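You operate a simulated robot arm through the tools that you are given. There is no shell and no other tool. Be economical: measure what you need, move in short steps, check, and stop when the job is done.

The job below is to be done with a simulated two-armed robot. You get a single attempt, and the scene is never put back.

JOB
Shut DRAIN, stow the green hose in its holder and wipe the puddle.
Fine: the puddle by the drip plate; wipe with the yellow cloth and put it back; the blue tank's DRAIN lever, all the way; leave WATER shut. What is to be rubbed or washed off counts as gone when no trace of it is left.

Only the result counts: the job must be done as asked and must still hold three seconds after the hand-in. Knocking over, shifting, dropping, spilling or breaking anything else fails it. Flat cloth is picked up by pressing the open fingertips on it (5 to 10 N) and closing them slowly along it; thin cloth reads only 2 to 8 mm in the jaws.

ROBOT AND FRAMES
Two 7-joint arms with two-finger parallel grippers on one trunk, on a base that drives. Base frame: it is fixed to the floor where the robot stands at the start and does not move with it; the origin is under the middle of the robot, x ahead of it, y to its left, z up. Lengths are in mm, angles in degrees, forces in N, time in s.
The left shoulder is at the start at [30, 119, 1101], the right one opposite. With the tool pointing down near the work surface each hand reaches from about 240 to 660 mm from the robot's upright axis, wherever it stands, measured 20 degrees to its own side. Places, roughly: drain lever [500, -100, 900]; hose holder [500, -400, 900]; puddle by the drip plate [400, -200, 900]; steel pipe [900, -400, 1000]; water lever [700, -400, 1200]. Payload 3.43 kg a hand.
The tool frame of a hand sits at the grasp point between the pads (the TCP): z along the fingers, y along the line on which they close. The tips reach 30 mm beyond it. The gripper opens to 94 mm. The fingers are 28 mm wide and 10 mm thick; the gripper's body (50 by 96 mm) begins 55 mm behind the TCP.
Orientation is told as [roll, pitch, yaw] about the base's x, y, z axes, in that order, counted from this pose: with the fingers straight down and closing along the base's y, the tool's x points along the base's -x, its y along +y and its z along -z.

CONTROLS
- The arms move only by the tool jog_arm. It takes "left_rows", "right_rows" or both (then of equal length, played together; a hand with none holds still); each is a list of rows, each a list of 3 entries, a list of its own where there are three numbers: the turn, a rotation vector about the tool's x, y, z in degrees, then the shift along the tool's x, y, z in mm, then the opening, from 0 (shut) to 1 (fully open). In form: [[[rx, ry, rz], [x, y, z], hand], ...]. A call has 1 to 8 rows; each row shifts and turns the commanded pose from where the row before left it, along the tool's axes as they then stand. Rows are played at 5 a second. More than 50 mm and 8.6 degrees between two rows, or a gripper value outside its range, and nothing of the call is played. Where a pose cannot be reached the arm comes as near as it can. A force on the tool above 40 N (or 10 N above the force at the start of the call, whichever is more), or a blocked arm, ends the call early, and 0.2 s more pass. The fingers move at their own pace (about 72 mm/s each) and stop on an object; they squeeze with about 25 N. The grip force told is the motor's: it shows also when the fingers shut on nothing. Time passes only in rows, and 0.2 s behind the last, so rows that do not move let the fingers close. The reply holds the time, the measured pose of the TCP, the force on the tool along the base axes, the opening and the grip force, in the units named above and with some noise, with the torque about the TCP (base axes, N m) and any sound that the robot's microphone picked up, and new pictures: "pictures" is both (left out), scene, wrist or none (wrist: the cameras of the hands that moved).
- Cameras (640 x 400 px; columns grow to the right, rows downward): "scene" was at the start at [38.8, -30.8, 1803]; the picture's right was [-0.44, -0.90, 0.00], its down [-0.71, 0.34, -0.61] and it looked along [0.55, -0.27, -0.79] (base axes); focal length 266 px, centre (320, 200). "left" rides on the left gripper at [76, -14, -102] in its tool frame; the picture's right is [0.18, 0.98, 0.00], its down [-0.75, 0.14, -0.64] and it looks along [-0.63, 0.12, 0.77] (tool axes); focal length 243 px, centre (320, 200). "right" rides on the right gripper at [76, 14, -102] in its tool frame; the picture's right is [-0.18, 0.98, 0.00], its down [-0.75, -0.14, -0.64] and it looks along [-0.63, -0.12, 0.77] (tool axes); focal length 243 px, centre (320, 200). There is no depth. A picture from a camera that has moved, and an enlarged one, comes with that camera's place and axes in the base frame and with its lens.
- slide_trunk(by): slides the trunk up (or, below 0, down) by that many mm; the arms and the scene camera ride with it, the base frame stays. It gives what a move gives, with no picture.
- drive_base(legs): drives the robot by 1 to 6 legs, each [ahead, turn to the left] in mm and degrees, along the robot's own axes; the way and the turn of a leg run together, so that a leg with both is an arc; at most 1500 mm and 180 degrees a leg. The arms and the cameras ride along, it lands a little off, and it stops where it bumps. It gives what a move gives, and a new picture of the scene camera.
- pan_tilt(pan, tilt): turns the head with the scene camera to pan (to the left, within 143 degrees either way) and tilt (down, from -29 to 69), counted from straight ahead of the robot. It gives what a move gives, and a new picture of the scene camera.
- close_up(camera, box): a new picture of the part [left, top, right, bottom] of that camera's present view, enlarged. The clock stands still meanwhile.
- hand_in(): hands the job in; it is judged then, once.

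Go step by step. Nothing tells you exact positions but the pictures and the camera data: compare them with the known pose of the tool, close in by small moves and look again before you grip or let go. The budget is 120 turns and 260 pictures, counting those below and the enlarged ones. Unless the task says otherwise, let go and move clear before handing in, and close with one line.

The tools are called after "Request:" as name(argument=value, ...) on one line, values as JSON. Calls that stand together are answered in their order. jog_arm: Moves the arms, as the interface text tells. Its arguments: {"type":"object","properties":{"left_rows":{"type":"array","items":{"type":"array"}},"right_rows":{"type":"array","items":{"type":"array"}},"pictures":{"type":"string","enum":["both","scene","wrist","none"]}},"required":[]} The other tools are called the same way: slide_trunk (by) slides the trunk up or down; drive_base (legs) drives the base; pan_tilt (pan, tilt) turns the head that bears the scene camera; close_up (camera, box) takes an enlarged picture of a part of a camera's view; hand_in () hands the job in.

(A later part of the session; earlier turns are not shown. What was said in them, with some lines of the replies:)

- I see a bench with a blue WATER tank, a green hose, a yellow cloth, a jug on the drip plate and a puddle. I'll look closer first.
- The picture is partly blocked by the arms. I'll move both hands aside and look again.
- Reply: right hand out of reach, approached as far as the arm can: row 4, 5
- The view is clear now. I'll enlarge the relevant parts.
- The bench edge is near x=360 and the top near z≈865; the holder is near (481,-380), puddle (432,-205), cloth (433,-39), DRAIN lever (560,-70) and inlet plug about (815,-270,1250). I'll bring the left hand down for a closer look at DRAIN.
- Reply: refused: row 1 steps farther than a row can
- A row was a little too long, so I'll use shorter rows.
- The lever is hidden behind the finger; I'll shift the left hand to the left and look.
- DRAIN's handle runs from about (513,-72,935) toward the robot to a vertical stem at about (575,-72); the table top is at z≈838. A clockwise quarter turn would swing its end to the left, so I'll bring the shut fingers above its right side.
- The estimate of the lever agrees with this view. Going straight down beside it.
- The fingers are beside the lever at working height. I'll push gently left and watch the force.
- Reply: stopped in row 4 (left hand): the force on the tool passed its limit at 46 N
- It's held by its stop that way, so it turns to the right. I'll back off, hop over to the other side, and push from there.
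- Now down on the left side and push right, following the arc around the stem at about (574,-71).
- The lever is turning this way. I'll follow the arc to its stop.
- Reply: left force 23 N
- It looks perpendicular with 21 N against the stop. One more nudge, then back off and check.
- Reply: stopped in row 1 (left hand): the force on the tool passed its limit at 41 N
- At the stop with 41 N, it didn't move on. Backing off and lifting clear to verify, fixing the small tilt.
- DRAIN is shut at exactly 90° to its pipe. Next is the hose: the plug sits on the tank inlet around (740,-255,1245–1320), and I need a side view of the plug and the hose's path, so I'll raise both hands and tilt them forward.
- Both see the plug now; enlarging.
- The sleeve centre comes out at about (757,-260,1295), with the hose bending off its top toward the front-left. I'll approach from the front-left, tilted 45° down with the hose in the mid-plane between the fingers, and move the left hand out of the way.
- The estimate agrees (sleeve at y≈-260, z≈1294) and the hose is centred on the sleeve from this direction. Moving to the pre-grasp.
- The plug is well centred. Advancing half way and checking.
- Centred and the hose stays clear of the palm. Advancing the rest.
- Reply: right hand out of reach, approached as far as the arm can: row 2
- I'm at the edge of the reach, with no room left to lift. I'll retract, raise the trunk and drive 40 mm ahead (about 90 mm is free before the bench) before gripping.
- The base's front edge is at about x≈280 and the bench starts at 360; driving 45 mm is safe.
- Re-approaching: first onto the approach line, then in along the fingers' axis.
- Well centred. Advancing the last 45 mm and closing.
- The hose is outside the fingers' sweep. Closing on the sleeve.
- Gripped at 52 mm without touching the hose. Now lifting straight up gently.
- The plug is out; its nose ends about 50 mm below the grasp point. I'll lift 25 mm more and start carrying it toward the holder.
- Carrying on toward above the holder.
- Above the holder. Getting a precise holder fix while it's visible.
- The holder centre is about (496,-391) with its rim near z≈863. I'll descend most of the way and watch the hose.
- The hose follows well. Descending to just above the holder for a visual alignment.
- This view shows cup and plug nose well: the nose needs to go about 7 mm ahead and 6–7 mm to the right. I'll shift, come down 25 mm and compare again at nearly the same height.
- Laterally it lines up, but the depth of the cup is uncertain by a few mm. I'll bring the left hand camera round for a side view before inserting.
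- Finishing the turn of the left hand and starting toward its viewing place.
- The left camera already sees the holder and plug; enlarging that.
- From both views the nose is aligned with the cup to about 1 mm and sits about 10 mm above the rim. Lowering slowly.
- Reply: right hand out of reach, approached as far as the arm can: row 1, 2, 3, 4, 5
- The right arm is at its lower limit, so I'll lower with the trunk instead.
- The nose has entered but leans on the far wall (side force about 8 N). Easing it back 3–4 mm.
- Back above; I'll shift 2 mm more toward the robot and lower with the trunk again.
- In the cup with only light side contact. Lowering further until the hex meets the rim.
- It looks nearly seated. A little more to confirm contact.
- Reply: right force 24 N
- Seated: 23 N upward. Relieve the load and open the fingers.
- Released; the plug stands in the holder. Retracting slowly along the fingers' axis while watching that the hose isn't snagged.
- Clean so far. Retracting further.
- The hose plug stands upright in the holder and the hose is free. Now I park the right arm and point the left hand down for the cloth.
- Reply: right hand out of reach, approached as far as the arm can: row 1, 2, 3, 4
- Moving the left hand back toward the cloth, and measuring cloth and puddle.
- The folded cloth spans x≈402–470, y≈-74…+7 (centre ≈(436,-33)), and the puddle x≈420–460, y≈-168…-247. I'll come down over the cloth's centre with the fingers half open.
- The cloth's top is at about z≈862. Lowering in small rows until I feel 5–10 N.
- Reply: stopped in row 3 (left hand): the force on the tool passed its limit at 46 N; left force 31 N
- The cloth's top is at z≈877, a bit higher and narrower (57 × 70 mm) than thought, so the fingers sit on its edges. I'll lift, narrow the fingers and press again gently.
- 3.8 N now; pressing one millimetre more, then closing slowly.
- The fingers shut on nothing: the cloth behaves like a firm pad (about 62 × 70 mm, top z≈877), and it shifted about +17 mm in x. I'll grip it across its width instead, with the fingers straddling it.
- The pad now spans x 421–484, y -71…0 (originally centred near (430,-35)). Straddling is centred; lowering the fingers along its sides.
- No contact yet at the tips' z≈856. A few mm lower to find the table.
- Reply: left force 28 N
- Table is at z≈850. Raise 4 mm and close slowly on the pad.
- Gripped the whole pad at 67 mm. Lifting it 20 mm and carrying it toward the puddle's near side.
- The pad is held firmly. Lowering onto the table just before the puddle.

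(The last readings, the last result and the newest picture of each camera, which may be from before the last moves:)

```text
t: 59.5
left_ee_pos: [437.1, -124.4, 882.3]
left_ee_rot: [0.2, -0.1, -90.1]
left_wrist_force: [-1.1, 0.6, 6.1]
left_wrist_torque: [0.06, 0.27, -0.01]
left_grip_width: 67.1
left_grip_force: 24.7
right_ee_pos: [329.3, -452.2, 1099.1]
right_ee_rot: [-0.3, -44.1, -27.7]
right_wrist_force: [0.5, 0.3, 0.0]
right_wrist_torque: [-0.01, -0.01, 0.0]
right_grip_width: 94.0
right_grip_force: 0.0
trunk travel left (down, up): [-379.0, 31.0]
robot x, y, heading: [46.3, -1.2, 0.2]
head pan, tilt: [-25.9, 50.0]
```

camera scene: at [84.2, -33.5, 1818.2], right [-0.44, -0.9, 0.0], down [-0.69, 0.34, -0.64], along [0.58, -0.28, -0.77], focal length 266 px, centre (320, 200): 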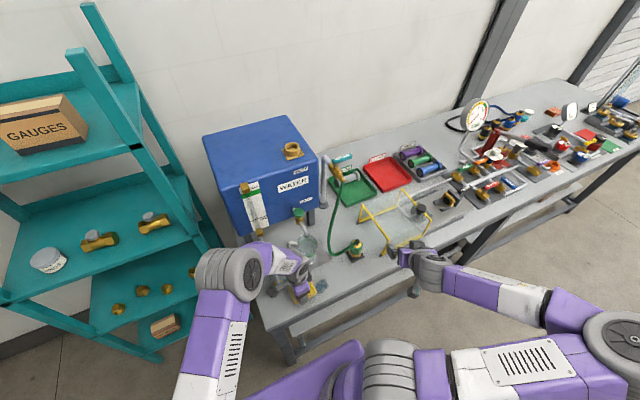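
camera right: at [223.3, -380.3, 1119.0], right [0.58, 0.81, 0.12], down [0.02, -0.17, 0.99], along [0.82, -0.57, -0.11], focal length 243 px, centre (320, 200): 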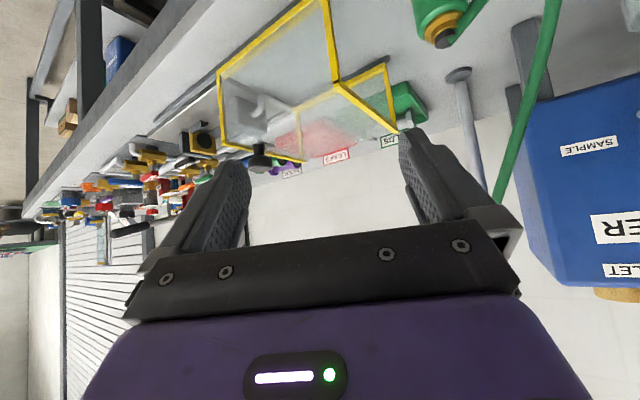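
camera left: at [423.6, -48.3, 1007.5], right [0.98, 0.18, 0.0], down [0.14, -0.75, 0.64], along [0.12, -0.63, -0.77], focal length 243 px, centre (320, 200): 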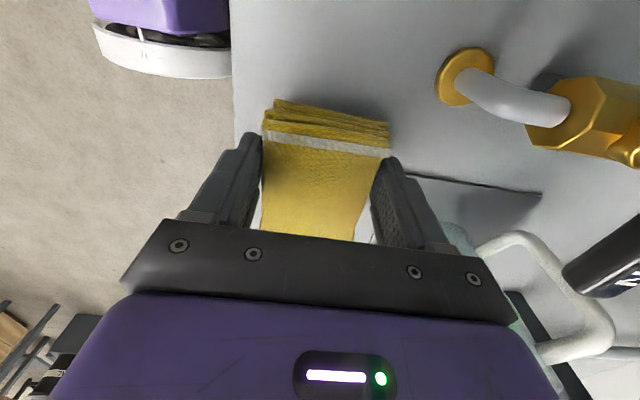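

6 N on the table. Sweeping the pad across the puddle (y −124 → −228).

Request:
jog_arm(left_rows=[[[0, 0, 0], [-13, 0, 0], 0.45], [[0, 0, 0], [-13, 0, 0], 0.45], [[0, 0, 0], [-13, 0, 0], 0.45], [[0, 0, 0], [-13, 0, 0], 0.45], [[0, 0, 0], [-13, 0, 0], 0.45], [[0, 0, 0], [-13, 0, 0], 0.45], [[0, 0, 0], [-13, 0, 0], 0.45], [[0, 0, 0], [-13, 0, 0], 0.45]], pictures="both")

Request:
close_up(camera="left", box=[200, 0, 440, 200])

Request:
close_up(camera="scene", box=[260, 240, 380, 330])

```text
t: 61.3
left_ee_pos: [437.0, -229.3, 882.0]
left_ee_rot: [0.3, -0.2, -90.1]
left_wrist_force: [-0.2, 1.6, 4.6]
left_wrist_torque: [0.06, 0.07, -0.01]
left_grip_width: 67.0
left_grip_force: 24.9
right_ee_pos: [329.3, -451.5, 1098.6]
right_ee_rot: [-0.2, -44.1, -27.7]
right_wrist_force: [-0.1, 0.3, 0.0]
right_wrist_torque: [0.02, 0.0, 0.03]
right_grip_width: 93.8
right_grip_force: 0.1
trunk travel left (down, up): [-379.0, 31.0]
robot x, y, heading: [41.6, -4.1, -0.2]
head pan, tilt: [-25.9, 50.0]
camera scene: at [83.9, -31.9, 1818.2], right [-0.44, -0.9, 0.0], down [-0.69, 0.34, -0.64], along [0.58, -0.28, -0.77], focal length 266 px, centre (320, 200)
camera left: at [422.8, -151.5, 984.2], right [0.98, 0.18, 0.0], down [0.14, -0.75, 0.64], along [0.12, -0.63, -0.77], focal length 243 px, centre (320, 200)
```

scene: 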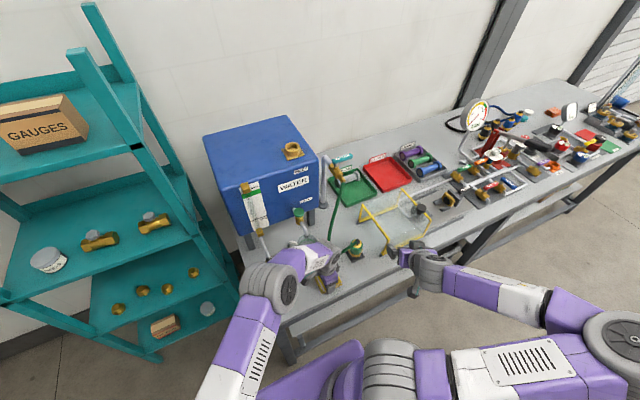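
left: 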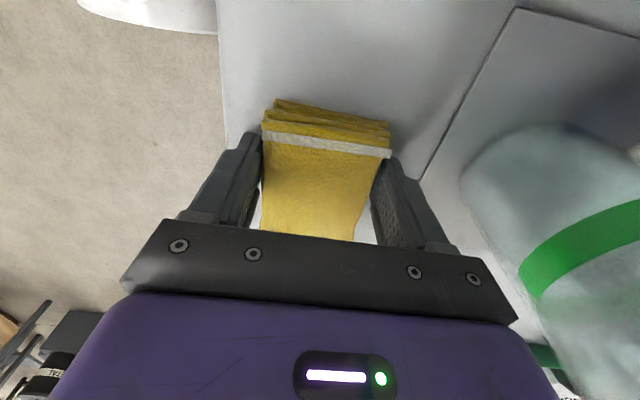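

```text
2.00 times, centred on (320, 100) of left
camera zoom: at [422.8, -151.5, 984.2], right [0.98, 0.18, 0.0], down [0.14, -0.75, 0.64], along [0.12, -0.63, -0.77], focal length 485 px, centre (320, 400)
```

zoom: 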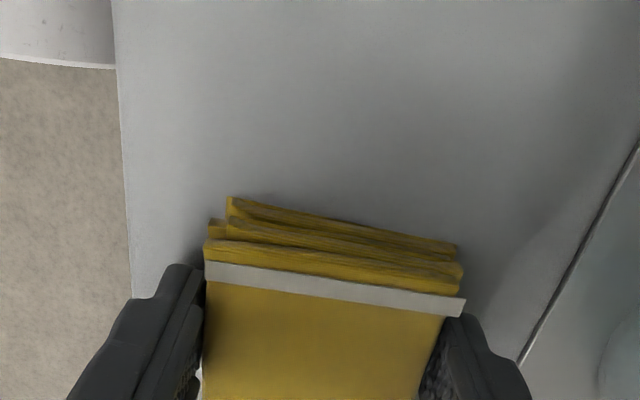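

```text
4.44 times, centred on (320, 285) of scene
camera zoom: at [83.9, -31.9, 1818.2], right [-0.44, -0.9, 0.0], down [-0.69, 0.34, -0.64], along [0.58, -0.28, -0.77], focal length 1184 px, centre (320, -178)
```

zoom: 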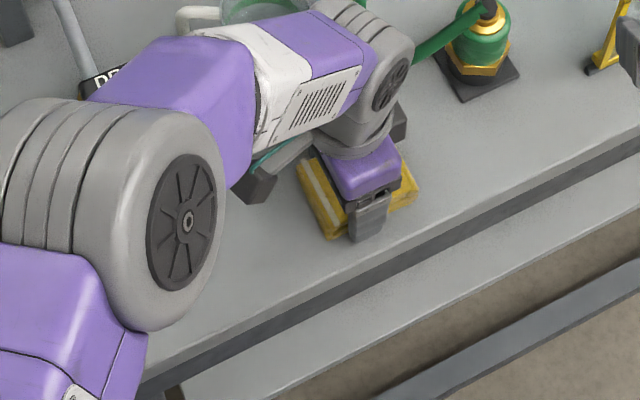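

Clean behind the pad. Finishing the end and making two overlapping passes for margin.

Request:
jog_arm(left_rows=[[[0, 0, 0], [-15, 0, 0], 0.45], [[0, 0, 0], [0, 9, 0], 0.45], [[0, 0, 0], [20, 0, 0], 0.45], [[0, 0, 0], [20, 0, 0], 0.45], [[0, 0, 0], [20, 0, 0], 0.45], [[0, 0, 0], [20, 0, 0], 0.45], [[0, 0, 0], [20, 0, 0], 0.45], [[0, 0, 0], [10, -10, 0], 0.45]], pictures="none")

Request:
jog_arm(left_rows=[[[0, 0, 0], [0, -10, 0], 0.45], [[0, 0, 0], [-20, 0, 0], 0.45], [[0, 0, 0], [-20, 0, 0], 0.45], [[0, 0, 0], [-20, 0, 0], 0.45], [[0, 0, 0], [-20, 0, 0], 0.45], [[0, 0, 0], [-20, 0, 0], 0.45], [[0, 0, 0], [10, 10, 0], 0.45], [[0, 0, 0], [10, 0, -4], 0.45]], pictures="none")

```text
t: 63.1
left_ee_pos: [437.5, -133.2, 881.6]
left_ee_rot: [0.3, -0.1, -90.1]
left_wrist_force: [2.4, -0.3, 5.8]
left_wrist_torque: [-0.06, 0.16, 0.05]
left_grip_width: 67.1
left_grip_force: 25.5
right_ee_pos: [330.1, -451.7, 1097.6]
right_ee_rot: [-0.2, -44.1, -27.7]
right_wrist_force: [-0.1, -0.8, 0.1]
right_wrist_torque: [0.01, 0.0, 0.0]
right_grip_width: 93.9
right_grip_force: 0.0
trunk travel left (down, up): [-379.0, 31.0]
robot x, y, heading: [42.6, 2.1, 0.2]
head pan, tilt: [-25.9, 50.0]
```

```text
t: 64.9
left_ee_pos: [436.6, -213.0, 884.5]
left_ee_rot: [0.2, -0.2, -90.0]
left_wrist_force: [-0.7, 0.1, 0.7]
left_wrist_torque: [0.03, -0.01, 0.02]
left_grip_width: 67.2
left_grip_force: 25.0
right_ee_pos: [330.3, -452.7, 1098.0]
right_ee_rot: [-0.3, -44.1, -27.6]
right_wrist_force: [0.2, 0.6, 0.5]
right_wrist_torque: [0.0, 0.02, -0.04]
right_grip_width: 93.8
right_grip_force: 0.0
trunk travel left (down, up): [-379.0, 31.0]
robot x, y, heading: [43.4, 1.8, -0.1]
head pan, tilt: [-25.9, 50.0]
```

Lifting and carrying the cloth back over its place, then checking the table.

Request:
jog_arm(left_rows=[[[0, 0, 0], [0, 0, -18], 0.45], [[0, 0, 0], [36, -2, 0], 0.45], [[0, 0, 0], [38, -2, 0], 0.45], [[0, 0, 0], [38, -2, 0], 0.45], [[0, 0, 0], [38, 0, 0], 0.45], [[0, 0, 0], [38, 0, 0], 0.45]], pictures="wrist")

Request:
close_up(camera="scene", box=[240, 230, 380, 330])

```text
t: 66.3
left_ee_pos: [431.4, -26.1, 904.0]
left_ee_rot: [0.3, -0.1, -90.1]
left_wrist_force: [0.8, -0.1, 0.3]
left_wrist_torque: [0.0, -0.04, -0.01]
left_grip_width: 66.9
left_grip_force: 24.8
right_ee_pos: [329.6, -450.7, 1099.3]
right_ee_rot: [-0.3, -44.1, -27.7]
right_wrist_force: [-0.2, -0.6, -0.6]
right_wrist_torque: [-0.02, 0.01, -0.04]
right_grip_width: 94.0
right_grip_force: 0.0
trunk travel left (down, up): [-379.0, 31.0]
robot x, y, heading: [42.8, 0.1, -0.4]
head pan, tilt: [-25.9, 50.0]
camera left: at [417.2, 52.4, 1006.7], right [0.98, 0.18, 0.0], down [0.14, -0.75, 0.64], along [0.12, -0.63, -0.76], focal length 243 px, centre (320, 200)
```

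left: 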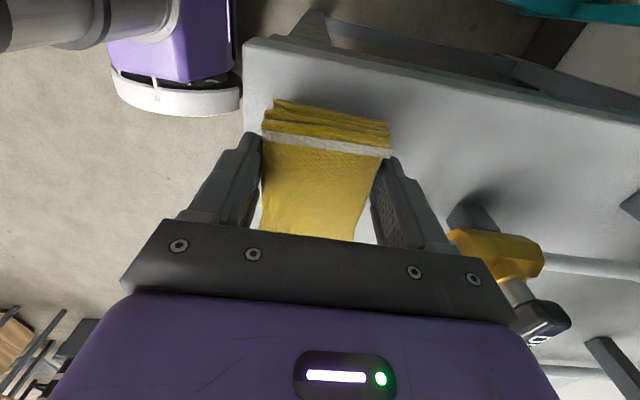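

```text
4.00 times, centred on (310, 280) of scene
camera zoom: at [84.5, -31.0, 1818.3], right [-0.44, -0.9, 0.0], down [-0.69, 0.34, -0.64], along [0.58, -0.28, -0.77], focal length 1065 px, centre (360, -120)
```

zoom: 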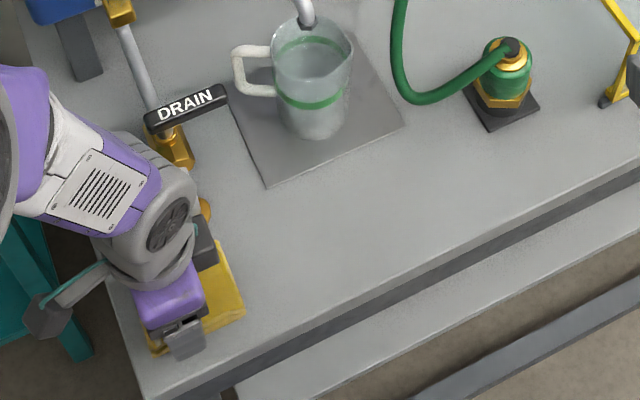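

The puddle is gone without trace. The pad is above its original spot; setting it down and releasing.

Request:
jog_arm(left_rows=[[[0, 0, 0], [0, 0, 12], 0.45], [[0, 0, 0], [0, 0, 7], 0.45], [[0, 0, 0], [0, 0, 2], 0.45], [[0, 0, 0], [0, 0, 0.5], 0.8], [[0, 0, 0], [0, 0, 0], 0.85], [[0, 0, 0], [0, 0, 0], 0.85]], pictures="none")

Request:
close_up(camera="left", box=[220, 40, 440, 240])

```text
t: 67.7
left_ee_pos: [430.6, -25.2, 881.9]
left_ee_rot: [0.2, -0.1, -90.1]
left_wrist_force: [-0.2, -0.4, 0.4]
left_wrist_torque: [0.01, 0.01, 0.01]
left_grip_width: 80.1
left_grip_force: 0.2
right_ee_pos: [329.1, -451.8, 1098.3]
right_ee_rot: [-0.4, -44.1, -27.7]
right_wrist_force: [-0.5, -1.1, -0.4]
right_wrist_torque: [0.01, -0.05, -0.04]
right_grip_width: 94.1
right_grip_force: 0.0
trunk travel left (down, up): [-379.0, 31.0]
robot x, y, heading: [42.3, -0.6, -0.3]
head pan, tilt: [-25.9, 50.0]
```

```text
2.00 times, centred on (330, 140) of left
camera zoom: at [417.2, 51.9, 983.9], right [0.98, 0.18, 0.0], down [0.14, -0.75, 0.64], along [0.12, -0.63, -0.77], focal length 485 px, centre (300, 320)
```

zoom: 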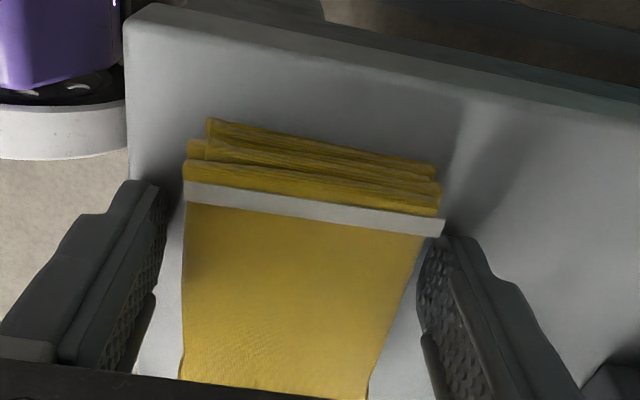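

Released cleanly. Lifting the hand straight up and away, then a final check.

Request:
jog_arm(left_rows=[[[0, 0, 0], [0, 0, -30], 0.85], [[0, 0, 0], [0, 0, -45], 0.85], [[0, 0, 0], [0, 0, -45], 0.85], [[0, 0, 0], [30, 0, -35], 0.85], [[0, 0, 0], [45, -10, 0], 0.85], [[0, 0, 0], [45, -10, 0], 0.85], [[0, 0, 0], [40, -10, 0], 0.85]], pictures="scene")

Request:
close_up(camera="scene", box=[240, 250, 360, 350])

Request:
close_up(camera="scene", box=[230, 150, 390, 270])

```text
t: 69.3
left_ee_pos: [399.6, 134.6, 1036.3]
left_ee_rot: [0.3, -0.2, -90.0]
left_wrist_force: [0.1, -0.4, -0.3]
left_wrist_torque: [-0.03, 0.0, -0.01]
left_grip_width: 80.1
left_grip_force: 0.0
right_ee_pos: [329.7, -450.8, 1098.4]
right_ee_rot: [-0.3, -44.1, -27.7]
right_wrist_force: [-0.5, 0.1, 0.2]
right_wrist_torque: [-0.03, -0.02, -0.03]
right_grip_width: 93.5
right_grip_force: 0.0
trunk travel left (down, up): [-379.0, 31.0]
robot x, y, heading: [44.1, -1.2, -0.0]
head pan, tilt: [-25.9, 50.0]
camera scene: at [84.1, -30.7, 1818.3], right [-0.44, -0.9, 0.0], down [-0.69, 0.34, -0.64], along [0.58, -0.28, -0.77], focal length 266 px, centre (320, 200)
```

scene: 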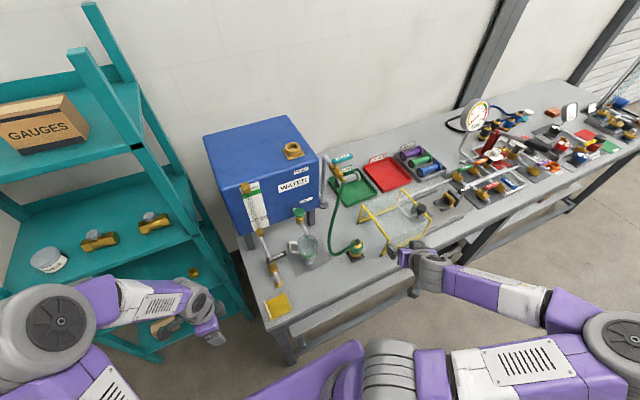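

```text
4.00 times, centred on (300, 300) of scene
camera zoom: at [84.1, -30.7, 1818.3], right [-0.44, -0.9, 0.0], down [-0.69, 0.34, -0.64], along [0.58, -0.28, -0.77], focal length 1065 px, centre (400, -200)
```

zoom: 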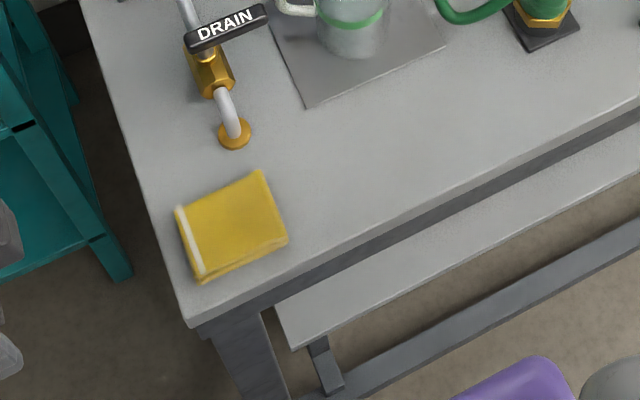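

```text
3.33 times, centred on (310, 210) of scene
camera zoom: at [84.1, -30.7, 1818.3], right [-0.44, -0.9, 0.0], down [-0.69, 0.34, -0.64], along [0.58, -0.28, -0.77], focal length 888 px, centre (353, 167)
```

zoom: 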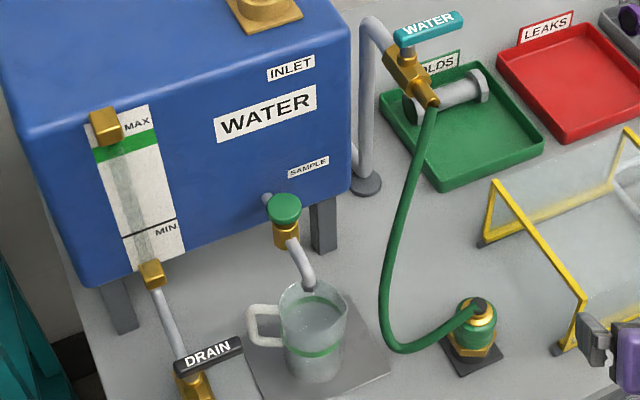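

The cloth lies where it started, the puddle is gone, the hose plug stands in its holder, DRAIN is fully across and WATER is unchanged. Both hands are clear, so I'm handing in.

Request:
hand_in()

```text
The job is handed in.
```

The job is done and handed in. DRAIN is shut all the way and the green hose is in its holder. The puddle is wiped away with no trace, the yellow cloth is back in its place, and WATER is still shut.
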